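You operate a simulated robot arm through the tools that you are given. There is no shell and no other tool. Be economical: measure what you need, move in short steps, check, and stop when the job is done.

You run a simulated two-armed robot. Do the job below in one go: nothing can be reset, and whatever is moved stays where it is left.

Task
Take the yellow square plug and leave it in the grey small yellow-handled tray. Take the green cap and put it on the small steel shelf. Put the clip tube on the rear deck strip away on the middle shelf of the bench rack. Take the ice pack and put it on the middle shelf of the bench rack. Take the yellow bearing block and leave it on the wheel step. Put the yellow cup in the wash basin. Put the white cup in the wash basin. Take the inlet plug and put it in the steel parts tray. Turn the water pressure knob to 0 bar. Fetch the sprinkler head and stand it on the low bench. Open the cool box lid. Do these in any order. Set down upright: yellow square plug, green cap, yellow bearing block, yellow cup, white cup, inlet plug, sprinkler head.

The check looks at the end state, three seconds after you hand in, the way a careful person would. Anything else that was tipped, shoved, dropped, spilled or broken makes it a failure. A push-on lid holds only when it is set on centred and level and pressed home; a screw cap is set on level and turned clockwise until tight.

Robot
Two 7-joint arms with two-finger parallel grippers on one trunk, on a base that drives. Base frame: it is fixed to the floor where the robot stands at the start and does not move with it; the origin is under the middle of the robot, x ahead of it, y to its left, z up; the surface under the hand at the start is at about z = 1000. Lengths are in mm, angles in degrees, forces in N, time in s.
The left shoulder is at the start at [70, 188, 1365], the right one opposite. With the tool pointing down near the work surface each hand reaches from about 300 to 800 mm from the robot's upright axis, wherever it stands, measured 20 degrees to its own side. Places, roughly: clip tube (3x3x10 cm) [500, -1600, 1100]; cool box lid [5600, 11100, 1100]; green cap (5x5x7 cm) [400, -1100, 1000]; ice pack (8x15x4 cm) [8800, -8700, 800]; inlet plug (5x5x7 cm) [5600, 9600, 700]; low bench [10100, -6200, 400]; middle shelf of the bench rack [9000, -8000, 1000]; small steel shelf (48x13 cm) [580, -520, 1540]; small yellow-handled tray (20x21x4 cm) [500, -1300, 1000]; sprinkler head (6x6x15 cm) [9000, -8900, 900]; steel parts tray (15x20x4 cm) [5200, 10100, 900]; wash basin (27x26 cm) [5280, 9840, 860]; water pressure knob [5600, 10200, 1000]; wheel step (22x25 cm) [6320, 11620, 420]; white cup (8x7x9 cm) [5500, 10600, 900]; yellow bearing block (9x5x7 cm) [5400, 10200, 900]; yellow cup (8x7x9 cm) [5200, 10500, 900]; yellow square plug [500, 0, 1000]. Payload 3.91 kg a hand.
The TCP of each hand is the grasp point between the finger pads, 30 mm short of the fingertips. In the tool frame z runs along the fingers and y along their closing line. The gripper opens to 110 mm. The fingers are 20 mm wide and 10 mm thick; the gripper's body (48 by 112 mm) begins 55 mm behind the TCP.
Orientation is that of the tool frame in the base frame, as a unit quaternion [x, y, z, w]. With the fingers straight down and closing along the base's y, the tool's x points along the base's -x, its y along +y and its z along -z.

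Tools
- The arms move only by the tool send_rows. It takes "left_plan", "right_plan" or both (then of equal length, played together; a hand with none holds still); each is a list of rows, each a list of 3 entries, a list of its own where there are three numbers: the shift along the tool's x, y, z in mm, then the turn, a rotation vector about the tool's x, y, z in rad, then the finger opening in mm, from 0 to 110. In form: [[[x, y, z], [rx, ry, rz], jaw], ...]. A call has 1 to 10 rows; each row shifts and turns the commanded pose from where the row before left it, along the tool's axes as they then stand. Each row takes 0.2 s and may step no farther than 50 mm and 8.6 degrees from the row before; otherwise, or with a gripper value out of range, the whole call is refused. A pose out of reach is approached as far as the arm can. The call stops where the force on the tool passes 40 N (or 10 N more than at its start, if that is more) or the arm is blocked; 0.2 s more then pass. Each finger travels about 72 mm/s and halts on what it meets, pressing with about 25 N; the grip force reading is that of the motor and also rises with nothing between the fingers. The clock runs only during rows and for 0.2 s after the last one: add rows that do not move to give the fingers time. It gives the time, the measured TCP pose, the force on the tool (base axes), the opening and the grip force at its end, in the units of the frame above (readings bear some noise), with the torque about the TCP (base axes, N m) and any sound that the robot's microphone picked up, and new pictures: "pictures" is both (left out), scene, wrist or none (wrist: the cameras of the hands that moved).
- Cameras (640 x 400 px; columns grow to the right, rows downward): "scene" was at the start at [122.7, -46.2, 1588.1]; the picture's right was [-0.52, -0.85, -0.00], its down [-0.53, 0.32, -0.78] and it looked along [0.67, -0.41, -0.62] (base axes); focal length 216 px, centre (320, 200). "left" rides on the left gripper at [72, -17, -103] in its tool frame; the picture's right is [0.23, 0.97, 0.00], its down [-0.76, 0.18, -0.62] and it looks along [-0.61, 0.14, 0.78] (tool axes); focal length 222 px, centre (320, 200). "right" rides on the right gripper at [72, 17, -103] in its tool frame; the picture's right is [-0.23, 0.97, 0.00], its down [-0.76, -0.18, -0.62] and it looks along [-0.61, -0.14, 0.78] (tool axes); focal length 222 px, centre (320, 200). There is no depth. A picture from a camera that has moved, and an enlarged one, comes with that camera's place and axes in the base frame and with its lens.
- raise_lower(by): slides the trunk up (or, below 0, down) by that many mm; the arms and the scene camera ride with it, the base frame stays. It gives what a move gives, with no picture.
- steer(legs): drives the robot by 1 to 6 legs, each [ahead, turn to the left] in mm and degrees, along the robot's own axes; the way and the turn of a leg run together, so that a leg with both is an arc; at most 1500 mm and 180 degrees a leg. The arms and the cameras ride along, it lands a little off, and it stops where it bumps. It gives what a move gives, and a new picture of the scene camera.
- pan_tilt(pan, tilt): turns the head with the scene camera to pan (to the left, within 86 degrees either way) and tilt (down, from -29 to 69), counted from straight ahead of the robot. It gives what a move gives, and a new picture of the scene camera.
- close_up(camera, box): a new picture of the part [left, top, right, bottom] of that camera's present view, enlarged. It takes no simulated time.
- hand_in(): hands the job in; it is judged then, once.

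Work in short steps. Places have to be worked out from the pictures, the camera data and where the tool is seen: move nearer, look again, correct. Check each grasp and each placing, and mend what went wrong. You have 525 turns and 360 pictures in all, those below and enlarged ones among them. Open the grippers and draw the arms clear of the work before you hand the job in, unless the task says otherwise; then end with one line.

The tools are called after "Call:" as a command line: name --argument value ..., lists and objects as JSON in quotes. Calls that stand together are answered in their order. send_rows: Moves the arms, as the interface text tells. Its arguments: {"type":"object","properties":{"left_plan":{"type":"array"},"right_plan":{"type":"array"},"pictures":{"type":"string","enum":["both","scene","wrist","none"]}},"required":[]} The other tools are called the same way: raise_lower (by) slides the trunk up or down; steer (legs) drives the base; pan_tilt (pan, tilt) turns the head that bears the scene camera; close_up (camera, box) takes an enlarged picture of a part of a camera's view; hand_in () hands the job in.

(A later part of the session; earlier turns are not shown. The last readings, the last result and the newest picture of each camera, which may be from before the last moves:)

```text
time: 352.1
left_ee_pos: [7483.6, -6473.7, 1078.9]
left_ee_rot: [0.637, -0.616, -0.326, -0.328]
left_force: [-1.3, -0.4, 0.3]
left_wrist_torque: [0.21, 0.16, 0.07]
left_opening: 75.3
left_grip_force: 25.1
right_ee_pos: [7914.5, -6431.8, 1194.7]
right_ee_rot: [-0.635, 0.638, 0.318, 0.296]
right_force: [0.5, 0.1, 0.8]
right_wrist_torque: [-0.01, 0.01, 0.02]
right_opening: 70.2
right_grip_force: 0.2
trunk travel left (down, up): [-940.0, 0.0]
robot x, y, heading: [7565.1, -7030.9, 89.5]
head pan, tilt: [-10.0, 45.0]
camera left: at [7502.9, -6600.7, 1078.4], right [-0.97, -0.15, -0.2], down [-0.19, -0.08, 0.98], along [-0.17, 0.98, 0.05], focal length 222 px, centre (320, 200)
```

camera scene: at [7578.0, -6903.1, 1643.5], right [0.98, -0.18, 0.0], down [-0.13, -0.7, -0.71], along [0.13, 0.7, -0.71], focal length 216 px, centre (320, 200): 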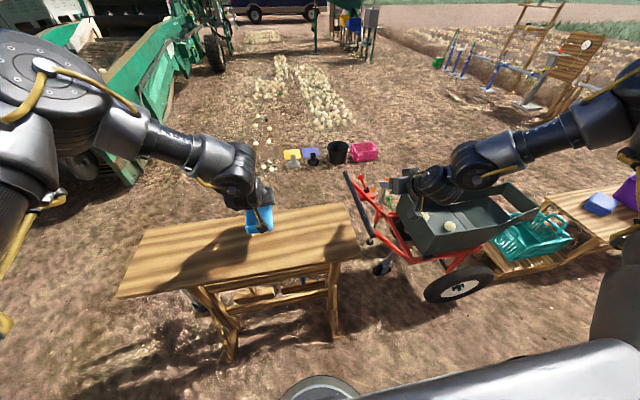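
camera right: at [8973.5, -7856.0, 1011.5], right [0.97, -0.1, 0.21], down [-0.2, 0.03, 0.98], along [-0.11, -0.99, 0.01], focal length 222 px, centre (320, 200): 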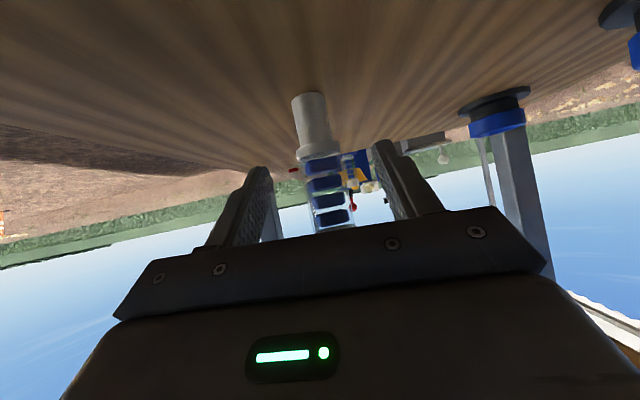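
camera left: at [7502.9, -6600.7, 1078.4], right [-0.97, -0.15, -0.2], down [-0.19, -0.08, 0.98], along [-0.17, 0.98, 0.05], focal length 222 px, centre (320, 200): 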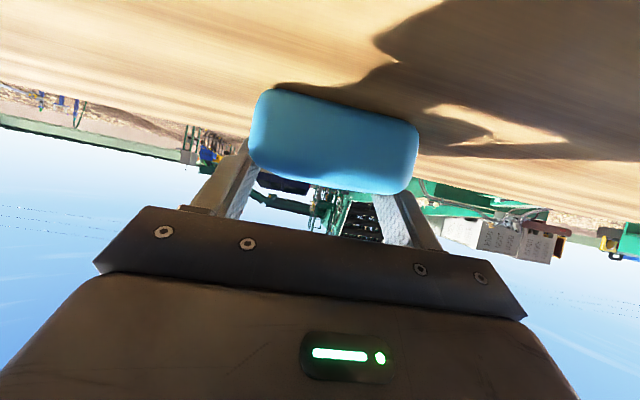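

Gripped. Lift 100 mm and check it stays level.

Call:
send_rows --left_plan '[[[-17, 0, -11], [0, 0, 0], 40], [[-34, 0, -22], [0, 0, 0], 40], [[-34, 0, -22], [0, 0, 0], 40]]' --pictures "wrist"

Call:
close_up --camera "scene" --box '[170, 120, 350, 250]'

```text
time: 352.9
left_ee_pos: [7481.0, -6472.7, 1181.3]
left_ee_rot: [0.637, -0.616, -0.326, -0.328]
left_force: [0.3, -0.7, -3.4]
left_wrist_torque: [-0.12, -0.01, 0.01]
left_opening: 74.8
left_grip_force: 24.7
right_ee_pos: [7913.1, -6432.0, 1194.6]
right_ee_rot: [-0.635, 0.639, 0.318, 0.297]
right_force: [-0.4, -0.3, -0.2]
right_wrist_torque: [0.02, 0.03, 0.02]
right_opening: 70.0
right_grip_force: 0.0
trunk travel left (down, up): [-940.0, 0.0]
robot x, y, heading: [7566.6, -7031.5, 89.5]
head pan, tilt: [-10.0, 45.0]
camera left: at [7501.3, -6599.0, 1180.8], right [-0.97, -0.15, -0.2], down [-0.19, -0.08, 0.98], along [-0.17, 0.98, 0.05], focal length 222 px, centre (320, 200)
```

left: 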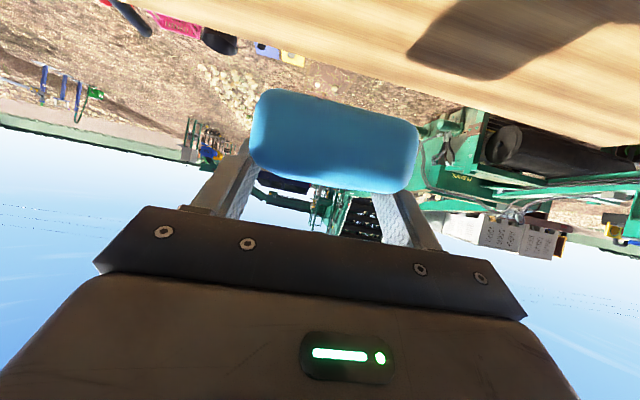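

```text
3.08 times, centred on (260, 185) of scene
camera zoom: at [7577.7, -6904.4, 1643.6], right [0.98, -0.18, 0.0], down [-0.13, -0.7, -0.71], along [0.13, 0.7, -0.71], focal length 663 px, centre (505, 246)
```

zoom: 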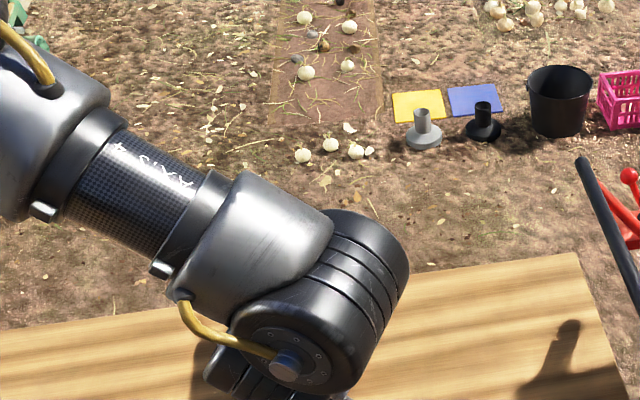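

Level and firm. Return east to (8920,−7035) and face the rack.

Call:
steer --legs '[[0, -89.5], [1355, 0], [0, -88.5]]'

Call:
close_up --camera "left" --box '[0, 0, 640, 400]'

```text
time: 367.1
left_ee_pos: [9035.2, -7560.7, 1181.2]
left_ee_rot: [0.59, 0.661, -0.315, 0.34]
left_force: [-0.2, 0.4, -2.7]
left_wrist_torque: [0.17, 0.03, 0.02]
left_opening: 74.8
left_grip_force: 24.8
right_ee_pos: [8606.3, -7635.8, 1194.3]
right_ee_rot: [0.612, 0.662, -0.282, 0.329]
right_force: [-0.5, 0.2, 0.1]
right_wrist_torque: [-0.03, 0.01, 0.02]
right_opening: 69.9
right_grip_force: 0.0
trunk travel left (down, up): [-940.0, 0.0]
robot x, y, heading: [8907.3, -7006.1, -85.8]
head pan, tilt: [-10.0, 45.0]
camera scene: at [8902.3, -7140.8, 1643.5], right [-0.99, 0.1, 0.0], down [0.07, 0.7, -0.71], along [-0.07, -0.7, -0.71], focal length 216 px, centre (320, 200)
```

scene: 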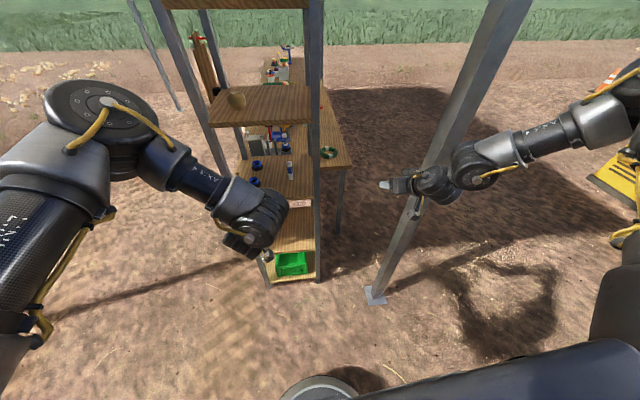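

```text
1.00 times, centred on (320, 200) of left (not enlarged: the box is as wide or as high as the picture)
camera zoom: at [9005.0, -7437.1, 1180.3], right [0.95, 0.23, -0.2], down [0.18, 0.1, 0.98], along [0.25, -0.97, 0.05], focal length 222 px, centre (320, 200)
```

zoom: 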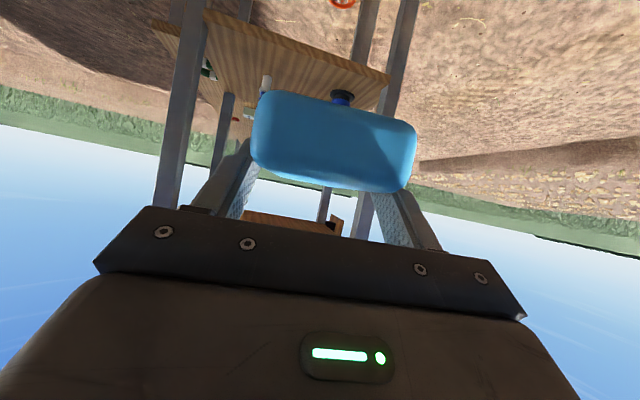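

If I advanced here the right elbow would meet the canopy post. I shift 240 mm east and approach along heading −103° instead.

Call:
steer --legs '[[0, 85.8], [242, 0], [0, -103]]'

Call:
raise_lower --by -150

Call:
close_up --camera "left" --box '[0, 0, 640, 400]'

```text
time: 376.9
left_ee_pos: [9097.0, -7572.3, 1180.6]
left_ee_rot: [0.687, 0.559, -0.366, 0.284]
left_force: [-0.6, 0.1, -3.4]
left_wrist_torque: [0.15, -0.05, -0.01]
left_opening: 75.0
left_grip_force: 25.0
right_ee_pos: [8666.9, -7507.6, 1194.2]
right_ee_rot: [0.71, 0.555, -0.331, 0.28]
right_force: [0.1, 0.2, 0.0]
right_wrist_torque: [0.02, -0.01, 0.0]
right_opening: 70.0
right_grip_force: 0.2
trunk travel left (down, up): [-940.0, 0.0]
robot x, y, heading: [9151.6, -7007.5, -104.0]
head pan, tilt: [-10.0, 45.0]
camera scene: at [9103.6, -7132.0, 1643.5], right [-0.91, 0.41, 0.0], down [0.29, 0.65, -0.71], along [-0.29, -0.65, -0.71], focal length 216 px, centre (320, 200)
```

scene: 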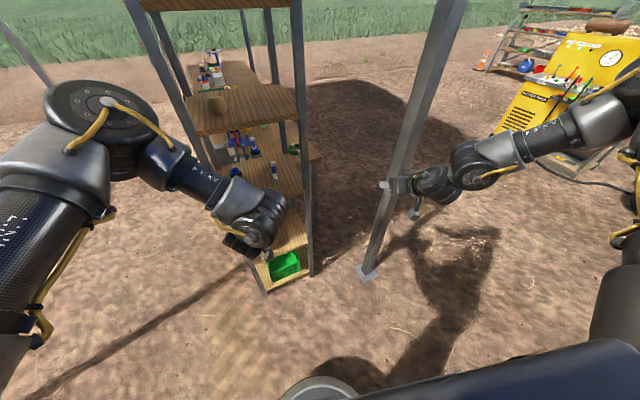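

```text
time: 378.7
left_ee_pos: [9096.4, -7571.4, 1031.1]
left_ee_rot: [0.688, 0.559, -0.366, 0.284]
left_force: [0.1, -0.1, -3.7]
left_wrist_torque: [0.13, -0.03, 0.01]
left_opening: 74.9
left_grip_force: 24.8
right_ee_pos: [8667.0, -7507.4, 1043.7]
right_ee_rot: [0.71, 0.555, -0.331, 0.279]
right_force: [-0.7, 0.4, 0.2]
right_wrist_torque: [0.0, 0.01, 0.01]
right_opening: 70.1
right_grip_force: 0.0
trunk travel left (down, up): [-790.0, 150.0]
robot x, y, heading: [9151.4, -7007.2, -104.1]
head pan, tilt: [-10.0, 45.0]
```

```text
1.00 times, centred on (320, 200) of left (not enlarged: the box is as wide or as high as the picture)
camera zoom: at [9107.3, -7444.9, 1030.5], right [0.98, -0.08, -0.2], down [0.21, 0.03, 0.98], along [-0.07, -1.0, 0.05], focal length 222 px, centre (320, 200)
```

zoom: 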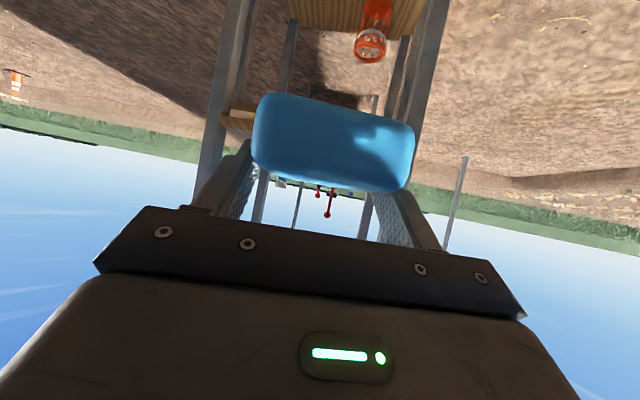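

The path as it stands would brush the tube; turn 2.5° left so the pack goes midway between the tube and the caps, then advance 180 mm.

Call:
steer --legs '[[0, 2.5], [180, 0]]'

Call:
close_up --camera "left" --box '[0, 0, 640, 400]'

```text
time: 380.6
left_ee_pos: [9087.9, -7746.4, 1031.6]
left_ee_rot: [0.674, 0.574, -0.359, 0.294]
left_force: [0.9, 0.5, -3.8]
left_wrist_torque: [0.14, -0.05, -0.01]
left_opening: 74.9
left_grip_force: 24.5
right_ee_pos: [8655.2, -7701.8, 1045.1]
right_ee_rot: [0.696, 0.572, -0.325, 0.288]
right_force: [-0.6, -0.1, 0.2]
right_wrist_torque: [-0.02, 0.0, -0.03]
right_opening: 70.0
right_grip_force: 0.0
trunk travel left (down, up): [-790.0, 150.0]
robot x, y, heading: [9113.7, -7181.6, -101.5]
head pan, tilt: [-10.0, 45.0]
camera scene: at [9073.5, -7305.9, 1493.9], right [-0.93, 0.37, 0.0], down [0.26, 0.66, -0.71], along [-0.26, -0.66, -0.71], focal length 216 px, centre (320, 200)
```

scene: 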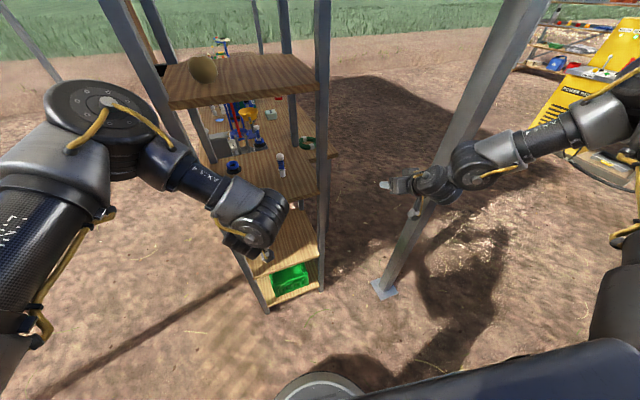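

```text
1.00 times, centred on (320, 200) of left (not enlarged: the box is as wide or as high as the picture)
camera zoom: at [9091.7, -7619.4, 1031.4], right [0.98, -0.04, -0.2], down [0.2, 0.04, 0.98], along [-0.03, -1.0, 0.05], focal length 222 px, centre (320, 200)
```

zoom: 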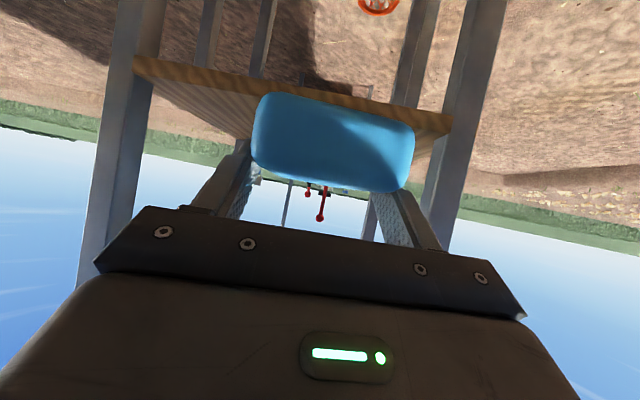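

Advance another 90 mm, watching for blocking.

Call:
steer --legs '[[90, 0]]'

Call:
close_up --camera "left" --box '[0, 0, 640, 400]'

```text
time: 381.7
left_ee_pos: [9071.4, -7826.4, 1037.7]
left_ee_rot: [0.674, 0.572, -0.362, 0.296]
left_force: [0.5, 1.4, -2.4]
left_wrist_torque: [0.13, -0.03, 0.01]
left_opening: 74.6
left_grip_force: 25.0
right_ee_pos: [8639.3, -7782.4, 1050.7]
right_ee_rot: [0.695, 0.57, -0.328, 0.291]
right_force: [-0.7, 1.0, -0.2]
right_wrist_torque: [-0.03, -0.04, -0.01]
right_opening: 70.1
right_grip_force: 0.2
trunk travel left (down, up): [-790.0, 150.0]
robot x, y, heading: [9098.5, -7270.5, -101.4]
head pan, tilt: [-10.0, 45.0]
camera scene: at [9057.4, -7383.5, 1494.9], right [-0.93, 0.37, 0.0], down [0.26, 0.65, -0.71], along [-0.26, -0.66, -0.7], focal length 216 px, centre (320, 200)
```

scene: 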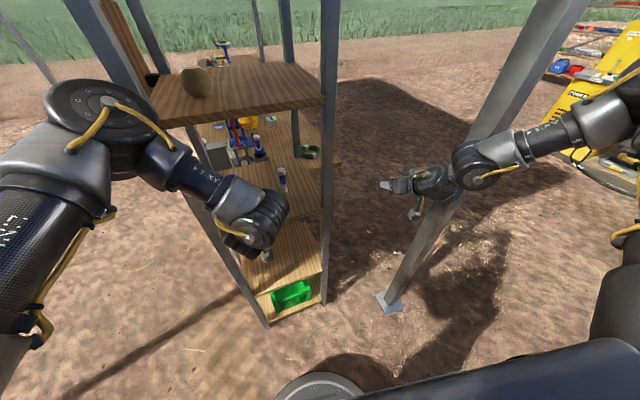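

```text
1.00 times, centred on (320, 200) of left (not enlarged: the box is as wide or as high as the picture)
camera zoom: at [9075.6, -7699.1, 1035.7], right [0.98, -0.04, -0.2], down [0.21, 0.05, 0.98], along [-0.03, -1.0, 0.06], focal length 222 px, centre (320, 200)
```

zoom: 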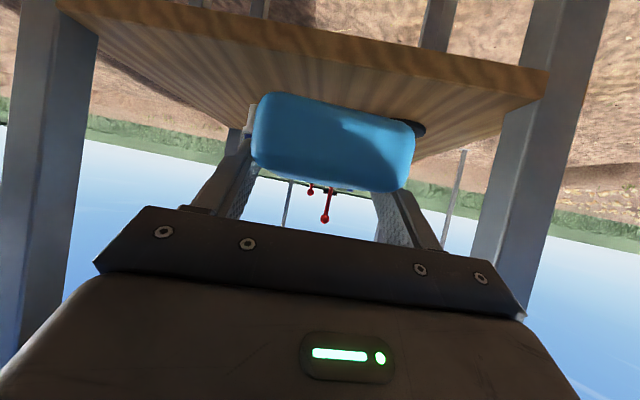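

Tracks midway between tube and cap. Advance 80 mm more.

Call:
steer --legs '[[80, 0]]'

Call:
close_up --camera "left" --box '[0, 0, 640, 400]'

```text
time: 382.8
left_ee_pos: [9056.1, -7886.3, 1035.8]
left_ee_rot: [0.675, 0.571, -0.361, 0.295]
left_force: [0.7, 0.4, -4.3]
left_wrist_torque: [0.17, -0.02, -0.01]
left_opening: 74.9
left_grip_force: 24.9
right_ee_pos: [8626.2, -7847.4, 1056.0]
right_ee_rot: [0.693, 0.57, -0.33, 0.294]
right_force: [0.1, -0.2, 0.5]
right_wrist_torque: [0.0, 0.03, -0.01]
right_opening: 70.0
right_grip_force: 0.1
trunk travel left (down, up): [-790.0, 150.0]
robot x, y, heading: [9083.3, -7342.2, -100.8]
head pan, tilt: [-10.0, 45.0]
stopped in leg 1: the robot was blocked; the commanded pose is now the measured one
camera scene: at [9045.2, -7445.3, 1496.2], right [-0.94, 0.35, 0.0], down [0.25, 0.65, -0.72], along [-0.25, -0.67, -0.7], focal length 216 px, centre (320, 200)
```

scene: 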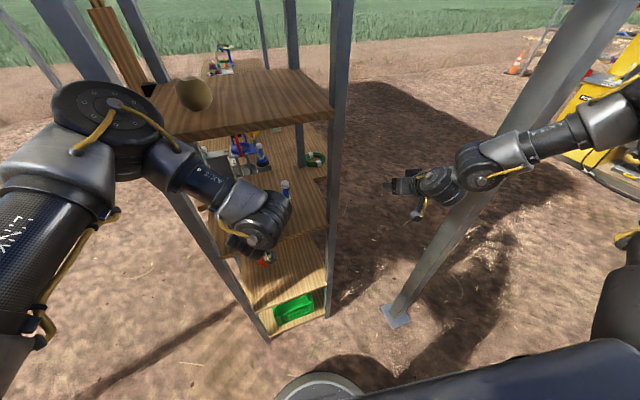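

```text
1.00 times, centred on (320, 200) of left (not enlarged: the box is as wide or as high as the picture)
camera zoom: at [9061.3, -7759.7, 1035.8], right [0.98, -0.04, -0.2], down [0.2, 0.05, 0.98], along [-0.03, -1.0, 0.06], focal length 222 px, centre (320, 200)
```

zoom: 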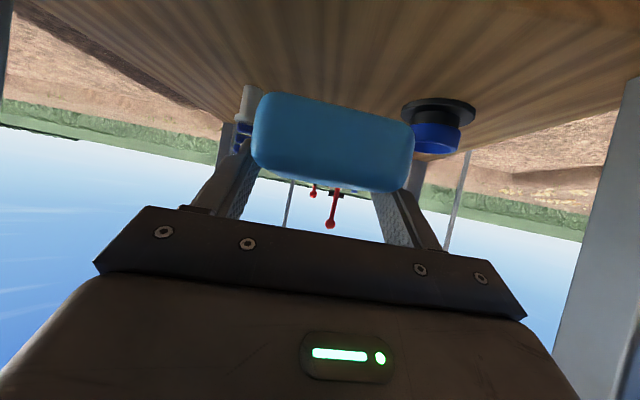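

The elbow touches the rack's NE post with the pack almost fully over the shelf. Back 12 mm and extend the arm forward instead.

Call:
steer --legs '[[-12, 0]]'

Call:
send_rows --left_plan '[[[-8, 0, 13], [0, 0, 0], 40], [[-8, 0, 13], [0, 0, 0], 40], [[-8, 0, 13], [0, 0, 0], 40], [[-8, 0, 13], [0, 0, 0], 40]]' --pictures "wrist"

```text
time: 383.6
left_ee_pos: [9057.3, -7883.5, 1033.0]
left_ee_rot: [0.677, 0.572, -0.36, 0.292]
left_force: [0.1, -0.5, -3.1]
left_wrist_torque: [0.15, -0.02, -0.03]
left_opening: 74.6
left_grip_force: 24.9
right_ee_pos: [8626.5, -7843.2, 1051.5]
right_ee_rot: [0.695, 0.57, -0.328, 0.291]
right_force: [0.1, 0.0, 0.4]
right_wrist_torque: [-0.02, -0.03, 0.0]
right_opening: 70.0
right_grip_force: 0.0
trunk travel left (down, up): [-790.0, 150.0]
robot x, y, heading: [9078.5, -7331.3, -101.0]
head pan, tilt: [-10.0, 45.0]
camera scene: at [9044.9, -7445.4, 1494.8], right [-0.93, 0.36, 0.0], down [0.25, 0.65, -0.71], along [-0.25, -0.67, -0.7], focal length 216 px, centre (320, 200)
```

scene: 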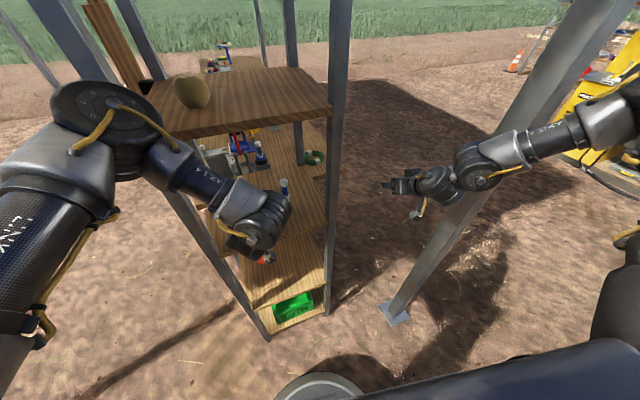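

```text
time: 384.6
left_ee_pos: [9084.7, -7948.7, 1021.5]
left_ee_rot: [0.665, 0.587, -0.376, 0.269]
left_force: [-36.5, 11.6, 8.4]
left_wrist_torque: [0.41, 0.97, -0.22]
left_opening: 74.7
left_grip_force: 24.7
right_ee_pos: [8651.5, -7857.4, 1055.4]
right_ee_rot: [0.677, 0.585, -0.353, 0.273]
right_force: [0.2, -0.8, -1.3]
right_wrist_torque: [-0.01, 0.05, -0.04]
right_opening: 70.2
right_grip_force: 0.1
trunk travel left (down, up): [-790.0, 150.0]
robot x, y, heading: [9081.2, -7331.3, -100.8]
head pan, tilt: [-10.0, 45.0]
stopped in row 4 (right hand): the arm was blocked; the commanded pose is now the measured one
camera left: at [9089.1, -7821.7, 1022.8], right [0.96, -0.03, -0.27], down [0.27, 0.03, 0.96], along [-0.02, -1.0, 0.04], focal length 222 px, centre (320, 200)
```

left: 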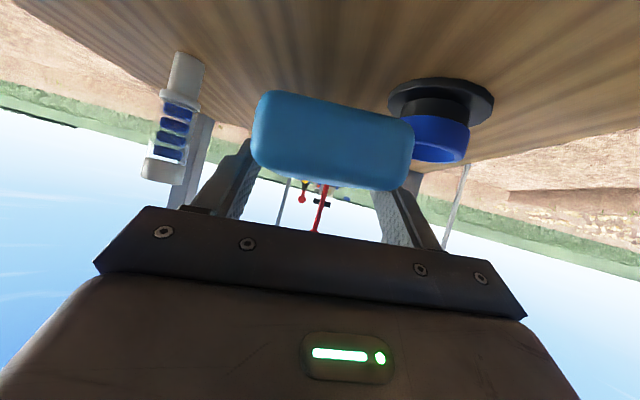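

Something presses (elbow on the rack post, and pack near the cap). Retract 25 mm and shift away from the cap.

Call:
send_rows --left_plan '[[[4, -8, -10], [0, 0, 0], 40], [[6, -8, -10], [0, 0, 0], 40]]' --pictures "both"

```text
time: 384.9
left_ee_pos: [9109.1, -7944.0, 1028.8]
left_ee_rot: [0.654, 0.589, -0.402, 0.251]
left_force: [-39.8, 6.7, 15.7]
left_wrist_torque: [-0.11, 1.78, -0.87]
left_opening: 109.4
left_grip_force: 23.2
right_ee_pos: [8698.2, -7857.0, 1070.6]
right_ee_rot: [0.672, 0.59, -0.363, 0.264]
right_force: [2.9, 0.2, 0.1]
right_wrist_torque: [0.03, 0.11, -0.14]
right_opening: 69.8
right_grip_force: 0.1
trunk travel left (down, up): [-790.0, 150.0]
robot x, y, heading: [9083.9, -7331.6, -101.3]
head pan, tilt: [-10.0, 45.0]
stopped in row 1 (left hand): the force on the tool passed its limit at 55 N (the readings are from after the stop); the commanded pose is now the measured one
camera scene: at [9052.2, -7450.2, 1495.2], right [-0.93, 0.36, 0.0], down [0.25, 0.66, -0.71], along [-0.26, -0.66, -0.7], focal length 216 px, centre (320, 200)
camera left: at [9115.2, -7818.1, 1027.5], right [0.94, -0.05, -0.33], down [0.33, 0.03, 0.94], along [-0.03, -1.0, 0.05], focal length 222 px, centre (320, 200)
```

scene: 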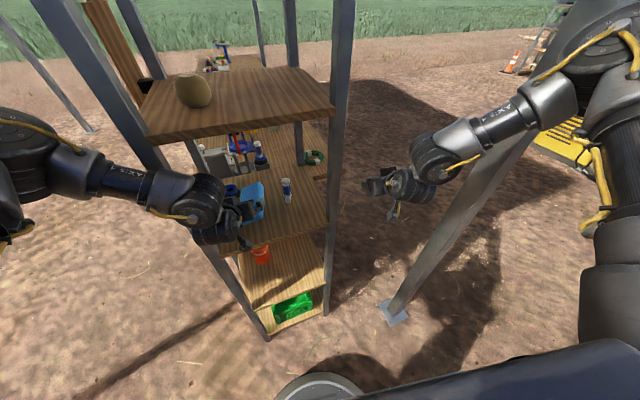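
left: 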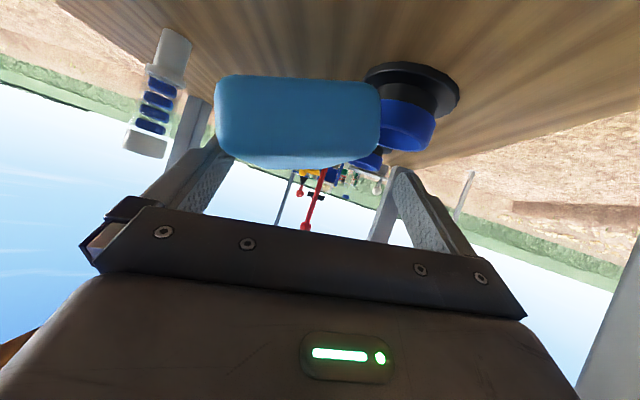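

The grip opened under the load; the pack seems to lie on the shelf now. Zoom in before withdrawing.

Call:
close_up --camera "scene" --box '[80, 100, 360, 300]'

```text
2.00 times, centred on (220, 200) of scene
camera zoom: at [9052.2, -7450.2, 1495.2], right [-0.93, 0.36, 0.0], down [0.25, 0.66, -0.71], along [-0.26, -0.66, -0.7], focal length 431 px, centre (520, 200)
```

zoom: 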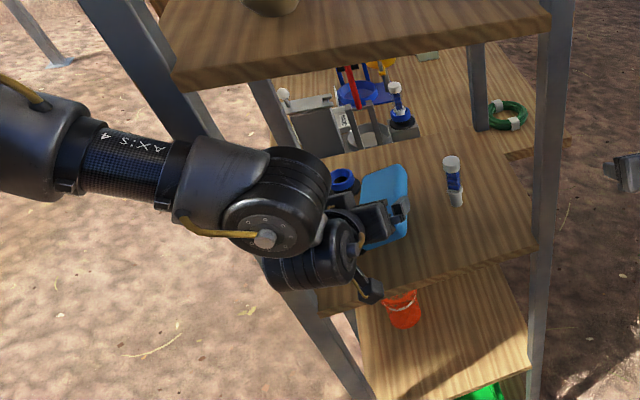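

The pack lies flat between the tube and cap, and the wrist leans on the rack's NE post. A slight right turn moves the hand off the post; then back out.

Call:
steer --legs '[[0, -1.2]]'

Call:
close_up --camera "left" --box '[0, 0, 640, 400]'

```text
time: 385.6
left_ee_pos: [9088.6, -7947.4, 1020.0]
left_ee_rot: [0.669, 0.578, -0.39, 0.258]
left_force: [0.9, -0.5, -3.5]
left_wrist_torque: [0.1, -0.04, 0.0]
left_opening: 76.6
left_grip_force: 25.6
right_ee_pos: [8668.8, -7846.9, 1061.1]
right_ee_rot: [0.683, 0.579, -0.359, 0.263]
right_force: [-0.5, 0.7, 0.3]
right_wrist_torque: [-0.05, 0.01, 0.01]
right_opening: 69.7
right_grip_force: 0.0
trunk travel left (down, up): [-790.0, 150.0]
robot x, y, heading: [9082.6, -7331.1, -101.9]
head pan, tilt: [-10.0, 45.0]
camera scene: at [9039.1, -7452.8, 1493.7], right [-0.93, 0.38, 0.0], down [0.27, 0.65, -0.71], along [-0.27, -0.66, -0.71], focal length 216 px, centre (320, 200)
```

scene: 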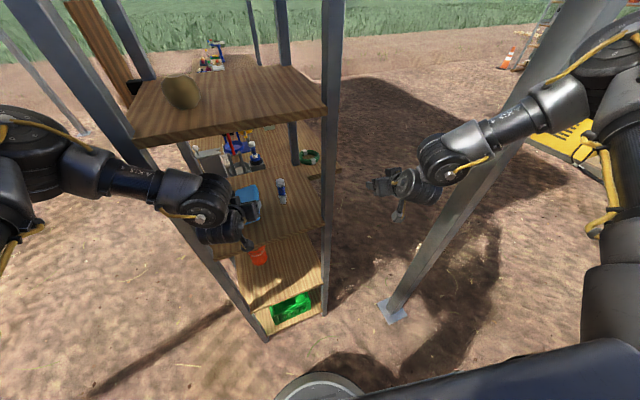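

```text
1.00 times, centred on (320, 200) of left (not enlarged: the box is as wide or as high as the picture)
camera zoom: at [9095.8, -7821.2, 1021.7], right [0.96, -0.06, -0.29], down [0.29, 0.02, 0.96], along [-0.05, -1.0, 0.04], focal length 222 px, centre (320, 200)
```

zoom: 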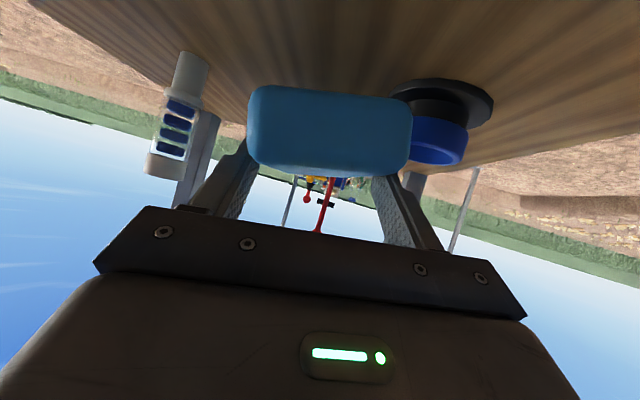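

The gripper actually still holds the pack (76 mm) and the strain is gone. Turn another 2.5° right to move it clear of the cap.

Call:
steer --legs '[[0, -2.5]]'

Call:
close_up --camera "left" --box '[0, 0, 640, 400]'

```text
time: 386.4
left_ee_pos: [9066.9, -7941.1, 1025.0]
left_ee_rot: [0.679, 0.564, -0.399, 0.249]
left_force: [0.0, 0.5, -3.8]
left_wrist_torque: [0.16, -0.04, 0.03]
left_opening: 76.2
left_grip_force: 25.3
right_ee_pos: [8654.8, -7820.3, 1068.1]
right_ee_rot: [0.693, 0.564, -0.37, 0.255]
right_force: [-0.5, 0.0, 0.1]
right_wrist_torque: [-0.01, -0.01, -0.02]
right_opening: 70.0
right_grip_force: 0.1
trunk travel left (down, up): [-790.0, 150.0]
robot x, y, heading: [9082.5, -7331.2, -104.4]
head pan, tilt: [-10.0, 45.0]
camera scene: at [9046.3, -7441.6, 1494.8], right [-0.91, 0.42, 0.0], down [0.29, 0.64, -0.72], along [-0.3, -0.65, -0.7], focal length 216 px, centre (320, 200)
```

scene: 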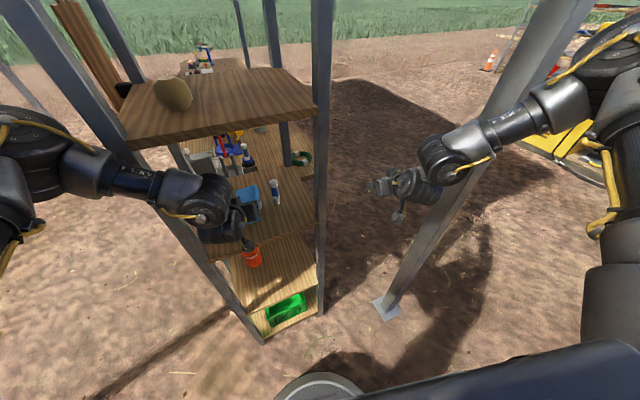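

```text
1.00 times, centred on (320, 200) of left (not enlarged: the box is as wide or as high as the picture)
camera zoom: at [9082.1, -7814.5, 1024.4], right [0.95, -0.11, -0.3], down [0.3, 0.02, 0.95], along [-0.1, -0.99, 0.05], focal length 222 px, centre (320, 200)
```

zoom: 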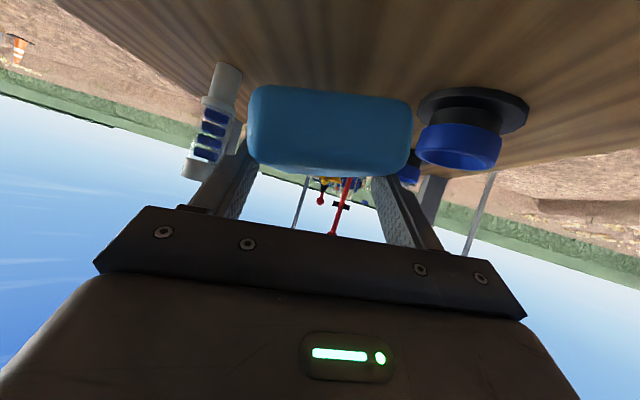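

Good gaps on both sides. Lower 38 mm, then finely until contact.

Call:
raise_lower --by -38

Call:
raise_lower --by -6

Call:
close_up --camera "left" --box '[0, 0, 640, 400]'

```text
time: 387.3
left_ee_pos: [9058.9, -7940.2, 989.0]
left_ee_rot: [0.68, 0.561, -0.4, 0.252]
left_force: [-6.5, -1.0, 15.2]
left_wrist_torque: [-0.84, -0.25, -0.39]
left_opening: 76.9
left_grip_force: 24.8
right_ee_pos: [8647.1, -7820.3, 1028.2]
right_ee_rot: [0.694, 0.562, -0.368, 0.257]
right_force: [0.6, 0.1, -0.3]
right_wrist_torque: [0.01, -0.01, -0.02]
right_opening: 69.9
right_grip_force: 0.1
trunk travel left (down, up): [-752.0, 188.0]
robot x, y, heading: [9084.2, -7326.8, -104.8]
head pan, tilt: [-10.0, 45.0]
```

```text
time: 387.8
left_ee_pos: [9060.8, -7940.2, 983.1]
left_ee_rot: [0.68, 0.562, -0.399, 0.252]
left_force: [-7.8, -1.4, 18.8]
left_wrist_torque: [-0.65, -0.34, -0.21]
left_opening: 77.1
left_grip_force: 24.5
right_ee_pos: [8646.2, -7821.1, 1023.0]
right_ee_rot: [0.695, 0.562, -0.368, 0.256]
right_force: [1.0, 0.0, 0.9]
right_wrist_torque: [-0.02, 0.02, -0.03]
right_opening: 70.0
right_grip_force: 0.1
trunk travel left (down, up): [-746.0, 194.0]
robot x, y, heading: [9086.2, -7334.1, -104.7]
head pan, tilt: [-10.0, 45.0]
```

```text
1.00 times, centred on (320, 200) of left (not enlarged: the box is as wide or as high as the picture)
camera zoom: at [9074.2, -7813.9, 982.4], right [0.95, -0.11, -0.29], down [0.29, 0.02, 0.96], along [-0.1, -0.99, 0.05], focal length 222 px, centre (320, 200)
```

zoom: 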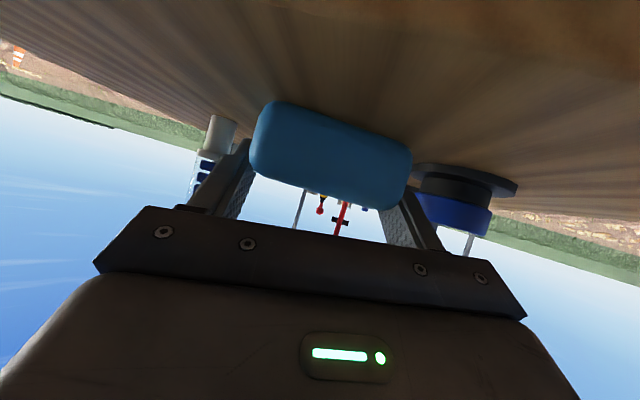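

Contact (19 N). Open slightly (94 mm), raise 60 mm, then back out.

Call:
send_rows --left_plan '[[[0, 0, 0], [0, 0, 0], 94], [[0, 0, 0], [0, 0, 0], 94], [[0, 0, 0], [0, 0, 0], 94]]' --pictures "none"

Call:
raise_lower --by 60

Call:
close_up --camera "left" --box '[0, 0, 640, 400]'

```text
time: 388.6
left_ee_pos: [9061.8, -7939.5, 978.6]
left_ee_rot: [0.681, 0.562, -0.397, 0.251]
left_force: [-4.8, 4.1, 6.5]
left_wrist_torque: [-0.08, -0.2, 0.08]
left_opening: 90.6
left_grip_force: 0.0
right_ee_pos: [8647.0, -7820.8, 1022.1]
right_ee_rot: [0.694, 0.563, -0.367, 0.257]
right_force: [0.7, -0.5, -0.6]
right_wrist_torque: [-0.01, 0.03, 0.03]
right_opening: 70.0
right_grip_force: 0.1
trunk travel left (down, up): [-746.0, 194.0]
robot x, y, heading: [9085.8, -7333.4, -104.7]
head pan, tilt: [-10.0, 45.0]
```

```text
time: 389.6
left_ee_pos: [9064.5, -7941.1, 1041.1]
left_ee_rot: [0.68, 0.563, -0.399, 0.25]
left_force: [-0.7, 0.0, 1.0]
left_wrist_torque: [0.01, 0.0, 0.02]
left_opening: 94.3
left_grip_force: 0.0
right_ee_pos: [8649.8, -7820.9, 1083.8]
right_ee_rot: [0.694, 0.563, -0.369, 0.256]
right_force: [1.2, -0.4, 0.7]
right_wrist_torque: [0.03, -0.01, 0.0]
right_opening: 69.9
right_grip_force: 0.1
trunk travel left (down, up): [-806.0, 134.0]
robot x, y, heading: [9082.3, -7328.0, -104.5]
head pan, tilt: [-10.0, 45.0]
```

```text
1.00 times, centred on (320, 200) of left (not enlarged: the box is as wide or as high as the picture)
camera zoom: at [9078.6, -7814.6, 1041.7], right [0.95, -0.11, -0.29], down [0.3, 0.02, 0.95], along [-0.1, -0.99, 0.05], focal length 222 px, centre (320, 200)
```

zoom: 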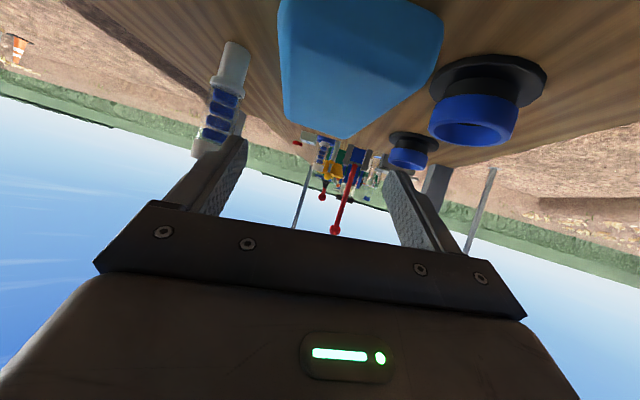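

Pack, tube and caps all sit well on the shelf. Raise 50 mm more and back out with a slight arc away from the post.

Call:
raise_lower --by 50

Call:
steer --legs '[[-60, -2.5], [-200, 0]]'

```text
time: 390.5
left_ee_pos: [9064.0, -7940.9, 1092.6]
left_ee_rot: [0.679, 0.562, -0.399, 0.251]
left_force: [-0.6, -0.1, -0.5]
left_wrist_torque: [0.03, 0.01, 0.02]
left_opening: 94.3
left_grip_force: 0.0
right_ee_pos: [8650.2, -7820.9, 1133.6]
right_ee_rot: [0.695, 0.563, -0.368, 0.255]
right_force: [-0.6, 0.9, -0.2]
right_wrist_torque: [0.04, 0.01, 0.02]
right_opening: 70.0
right_grip_force: 0.1
trunk travel left (down, up): [-856.0, 84.0]
robot x, y, heading: [9085.7, -7329.7, -104.5]
head pan, tilt: [-10.0, 45.0]
```

```text
time: 392.4
left_ee_pos: [9087.2, -7781.5, 1076.7]
left_ee_rot: [0.695, 0.551, -0.398, 0.233]
left_force: [1.8, -1.5, 0.9]
left_wrist_torque: [0.1, 0.02, -0.09]
left_opening: 93.9
left_grip_force: 0.1
right_ee_pos: [8677.9, -7642.3, 1119.8]
right_ee_rot: [0.709, 0.551, -0.365, 0.244]
right_force: [-0.7, -0.8, 0.7]
right_wrist_torque: [0.1, -0.02, 0.02]
right_opening: 70.0
right_grip_force: 0.0
trunk travel left (down, up): [-856.0, 84.0]
robot x, y, heading: [9139.2, -7150.6, -107.3]
head pan, tilt: [-10.0, 45.0]
stopped in leg 2: the robot was blocked; the commanded pose is now the measured one
camera scene: at [9073.3, -7313.0, 1558.9], right [-0.89, 0.46, 0.01], down [0.33, 0.65, -0.69], along [-0.32, -0.61, -0.73], focal length 216 px, centre (320, 200)
```

scene: 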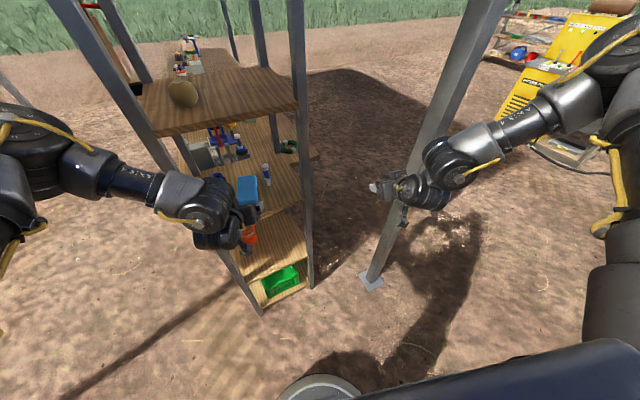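

Backing was blocked at y≈−7150. Check the wrist views and the left side.

Call:
close_up --camera "left" --box '[0, 0, 640, 400]'

Call:
pan_tilt --pan 50 --tilt 35

Call:
pan_tilt --pan -55 --tilt 25

```text
1.00 times, centred on (320, 200) of left (not enlarged: the box is as wide or as high as the picture)
camera zoom: at [9107.2, -7656.2, 1079.5], right [0.94, -0.14, -0.3], down [0.3, -0.02, 0.95], along [-0.14, -0.99, 0.03], focal length 222 px, centre (320, 200)
```

zoom: 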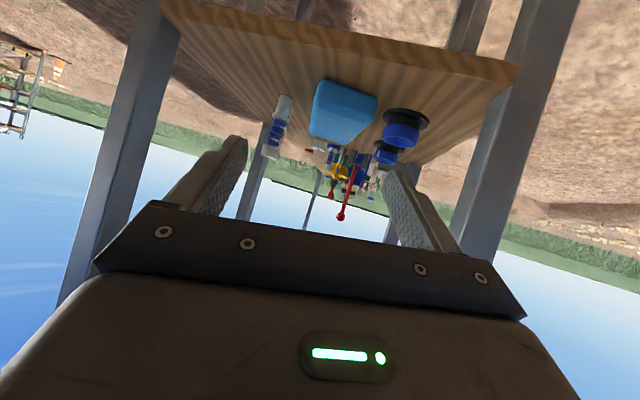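

```text
time: 393.7
left_ee_pos: [9096.2, -7745.4, 1094.4]
left_ee_rot: [0.691, 0.543, -0.411, 0.241]
left_force: [-0.9, 0.0, 1.4]
left_wrist_torque: [-0.01, 0.0, -0.01]
left_opening: 93.9
left_grip_force: 0.0
right_ee_pos: [8687.7, -7605.0, 1135.9]
right_ee_rot: [0.704, 0.546, -0.377, 0.252]
right_force: [0.9, -0.4, 0.1]
right_wrist_torque: [0.03, -0.05, 0.01]
right_opening: 70.0
right_grip_force: 0.1
trunk travel left (down, up): [-856.0, 84.0]
robot x, y, heading: [9139.2, -7148.7, -107.1]
head pan, tilt: [50.0, 35.0]
camera scene: at [9172.8, -7263.9, 1574.8], right [-0.84, -0.54, 0.0], down [-0.31, 0.48, -0.82], along [0.44, -0.69, -0.57], focal length 216 px, centre (320, 200)
```

scene: 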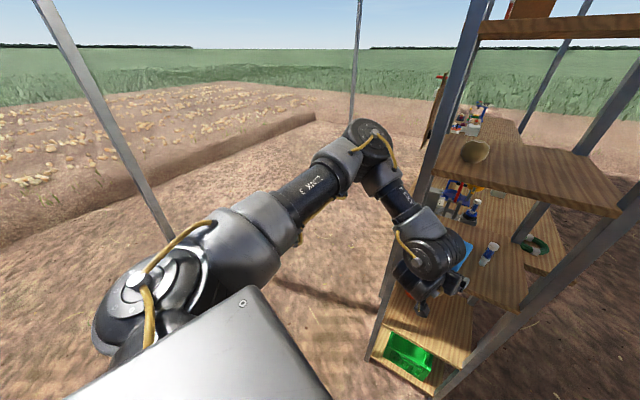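

```text
time: 395.6
left_ee_pos: [9094.1, -7750.4, 1091.6]
left_ee_rot: [0.692, 0.544, -0.409, 0.24]
left_force: [-0.4, 0.6, -0.2]
left_wrist_torque: [0.0, 0.01, -0.02]
left_opening: 94.2
left_grip_force: 0.0
right_ee_pos: [8686.2, -7609.9, 1133.3]
right_ee_rot: [0.705, 0.547, -0.376, 0.251]
right_force: [0.3, -1.1, 0.1]
right_wrist_torque: [0.02, -0.01, -0.07]
right_opening: 70.0
right_grip_force: 0.1
trunk travel left (down, up): [-856.0, 84.0]
robot x, y, heading: [9139.6, -7147.5, -107.2]
head pan, tilt: [-55.0, 25.0]
camera scene: at [9035.9, -7223.5, 1590.2], right [-0.31, 0.95, 0.0], down [0.4, 0.13, -0.91], along [-0.86, -0.28, -0.42], focal length 216 px, centre (320, 200)
```

scene: 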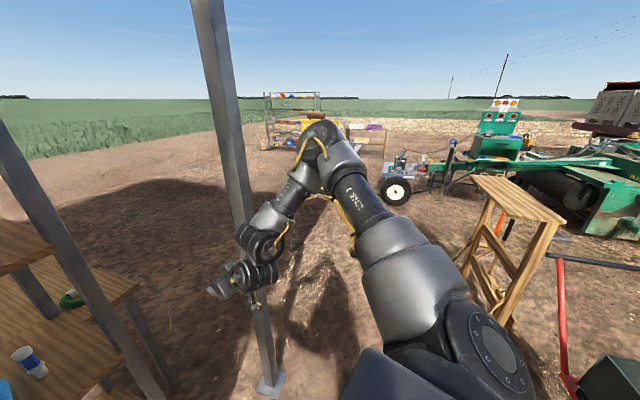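

No visible obstacle; retry backing a little with the arms relaxed.

Call:
steer --legs '[[-100, 0]]'

```text
time: 396.7
left_ee_pos: [9122.9, -7661.3, 1087.4]
left_ee_rot: [0.692, 0.546, -0.407, 0.24]
left_force: [-0.8, -0.1, 0.8]
left_wrist_torque: [-0.01, 0.0, -0.02]
left_opening: 94.1
left_grip_force: 0.0
right_ee_pos: [8713.7, -7521.4, 1129.0]
right_ee_rot: [0.705, 0.549, -0.373, 0.25]
right_force: [-0.5, -0.3, -0.9]
right_wrist_torque: [0.0, 0.02, 0.0]
right_opening: 70.1
right_grip_force: 0.0
trunk travel left (down, up): [-856.0, 84.0]
robot x, y, heading: [9165.1, -7055.1, -107.1]
head pan, tilt: [-55.0, 25.0]
camera scene: at [9062.6, -7136.4, 1589.6], right [-0.31, 0.95, 0.0], down [0.4, 0.13, -0.91], along [-0.86, -0.28, -0.43], focal length 216 px, centre (320, 200)
```

scene: 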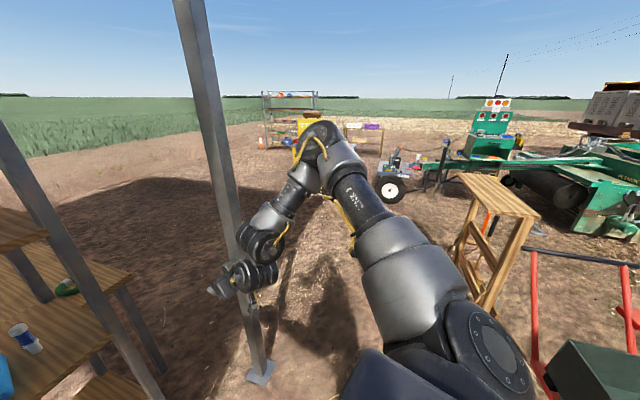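

Free now. Restore the left hand to tool-down for the sprinkler head.

Call:
send_rows --left_plan '[[[0, 0, -15], [0, 0.149, 0], 94], [[0, 0, -15], [0, 0.149, 0], 94], [[0, 0, -15], [0, 0.149, 0], 94], [[0, 0, -10], [0, 0.149, 0], 94], [[0, 0, -10], [0, 0.149, 0], 94], [[0, 0, -10], [0, 0.149, 0], 94], [[0, 0, 0], [0, 0.08, 0], 94]]' --pictures "none"

Call:
raise_lower --by 84

```text
time: 398.3
left_ee_pos: [9121.2, -7585.8, 1152.8]
left_ee_rot: [0.801, 0.596, -0.037, -0.041]
left_force: [-0.4, -0.2, -0.6]
left_wrist_torque: [-0.03, 0.0, -0.03]
left_opening: 94.0
left_grip_force: 0.1
left hand out of reach, approached as far as the arm can: row 5, 6, 7
right_ee_pos: [8714.0, -7517.1, 1131.6]
right_ee_rot: [0.704, 0.547, -0.376, 0.251]
right_force: [-0.5, 0.0, -0.7]
right_wrist_torque: [0.02, 0.02, 0.04]
right_opening: 69.8
right_grip_force: 0.1
trunk travel left (down, up): [-856.0, 84.0]
robot x, y, heading: [9170.5, -7054.7, -107.0]
head pan, tilt: [-55.0, 25.0]
```

```text
time: 399.5
left_ee_pos: [9121.8, -7586.3, 1234.8]
left_ee_rot: [0.801, 0.597, -0.038, -0.041]
left_force: [0.6, -0.9, 0.0]
left_wrist_torque: [-0.03, -0.03, 0.01]
left_opening: 94.0
left_grip_force: 0.0
right_ee_pos: [8715.4, -7517.6, 1217.7]
right_ee_rot: [0.704, 0.548, -0.375, 0.252]
right_force: [0.0, -0.4, 0.2]
right_wrist_torque: [0.02, 0.02, -0.02]
right_opening: 69.7
right_grip_force: 0.0
trunk travel left (down, up): [-940.0, 0.0]
robot x, y, heading: [9170.6, -7054.5, -107.2]
head pan, tilt: [-55.0, 25.0]
```

Level the left hand (−0.113 rad about its x), then drive around to the bench's west side in front of the sprinkler.

Call:
send_rows --left_plan '[[[0, 0, 0], [-0.113, 0, 0], 94]]' --pictures "none"

Call:
steer --legs '[[0, -72.8], [1500, 0], [80, 0], [0, 90], [1500, 0], [320, 0]]'

Call:
steer --legs '[[0, 90], [500, 0]]'

Call:
pan_tilt --pan 0 --tilt 40

```text
time: 399.9
left_ee_pos: [9119.2, -7584.3, 1236.0]
left_ee_rot: [0.801, 0.598, -0.005, 0.006]
left_force: [0.5, -0.7, -0.5]
left_wrist_torque: [-0.02, 0.02, 0.0]
left_opening: 94.0
left_grip_force: 0.0
right_ee_pos: [8714.6, -7516.5, 1216.4]
right_ee_rot: [0.705, 0.547, -0.375, 0.251]
right_force: [1.1, -0.4, -0.4]
right_wrist_torque: [0.01, -0.02, 0.03]
right_opening: 69.8
right_grip_force: 0.1
trunk travel left (down, up): [-940.0, 0.0]
robot x, y, heading: [9167.7, -7053.5, -106.8]
head pan, tilt: [-55.0, 25.0]
```

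```text
time: 423.7
left_ee_pos: [7614.9, -9393.4, 1237.7]
left_ee_rot: [0.718, 0.695, -0.005, 0.005]
left_force: [-0.4, -0.9, 0.5]
left_wrist_torque: [-0.01, 0.0, 0.01]
left_opening: 94.1
left_grip_force: 0.0
right_ee_pos: [7204.1, -9429.3, 1218.0]
right_ee_rot: [0.628, 0.633, -0.341, 0.297]
right_force: [-0.5, -0.8, 0.6]
right_wrist_torque: [0.01, -0.01, -0.02]
right_opening: 69.8
right_grip_force: 0.1
trunk travel left (down, up): [-940.0, 0.0]
robot x, y, heading: [7523.0, -8867.8, -92.6]
head pan, tilt: [-55.0, 25.0]
camera scene: at [7443.3, -8966.3, 1674.5], right [-0.54, 0.84, 0.0], down [0.36, 0.23, -0.91], along [-0.76, -0.49, -0.42], focal length 216 px, centre (320, 200)
```

scene: 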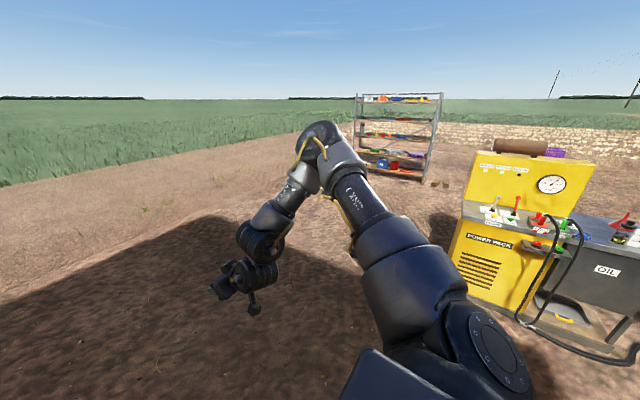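

```text
time: 430.4
left_ee_pos: [8546.0, -8814.0, 1236.7]
left_ee_rot: [0.024, 1.0, 0.001, 0.007]
left_force: [0.2, 0.8, 0.3]
left_wrist_torque: [0.01, 0.01, 0.01]
left_opening: 94.4
left_grip_force: 0.0
right_ee_pos: [8574.7, -9225.1, 1217.7]
right_ee_rot: [0.004, 0.892, -0.034, 0.451]
right_force: [-0.8, -0.2, 0.2]
right_wrist_torque: [-0.02, 0.03, 0.01]
right_opening: 69.9
right_grip_force: 0.0
trunk travel left (down, up): [-940.0, 0.0]
robot x, y, heading: [8018.9, -8897.9, -3.4]
head pan, tilt: [-55.0, 25.0]
camera scene: at [8113.3, -8979.1, 1674.4], right [-0.85, -0.52, 0.0], down [-0.22, 0.36, -0.91], along [0.48, -0.77, -0.42], focal length 216 px, centre (320, 200)
```

scene: 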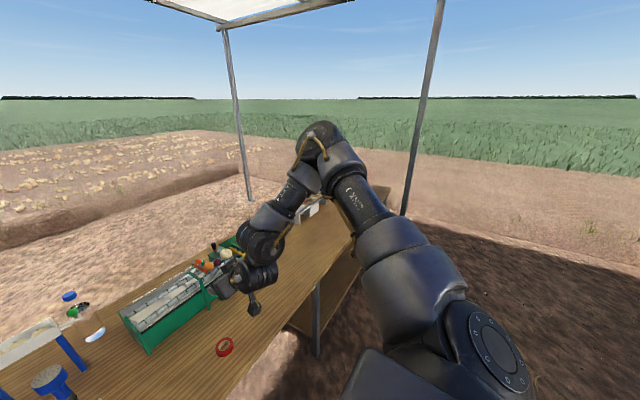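

```text
time: 431.7
left_ee_pos: [8547.0, -8813.9, 1235.5]
left_ee_rot: [0.025, 1.0, 0.0, 0.005]
left_force: [-0.3, -0.8, -0.3]
left_wrist_torque: [0.02, 0.0, -0.03]
left_opening: 94.2
left_grip_force: 0.1
right_ee_pos: [8576.3, -9227.1, 1217.9]
right_ee_rot: [0.005, 0.893, -0.035, 0.45]
right_force: [-0.1, 0.9, 0.2]
right_wrist_torque: [0.0, 0.01, 0.0]
right_opening: 70.0
right_grip_force: 0.0
trunk travel left (down, up): [-940.0, 0.0]
robot x, y, heading: [8014.6, -8898.4, -3.4]
head pan, tilt: [0.0, 40.0]
camera scene: at [8151.7, -8905.9, 1650.9], right [-0.06, -1.0, 0.0], down [-0.64, 0.04, -0.77], along [0.76, -0.05, -0.64], focal length 216 px, centre (320, 200)
```

scene: 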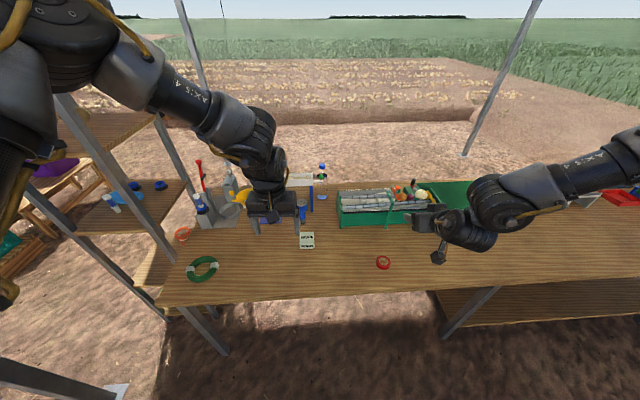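

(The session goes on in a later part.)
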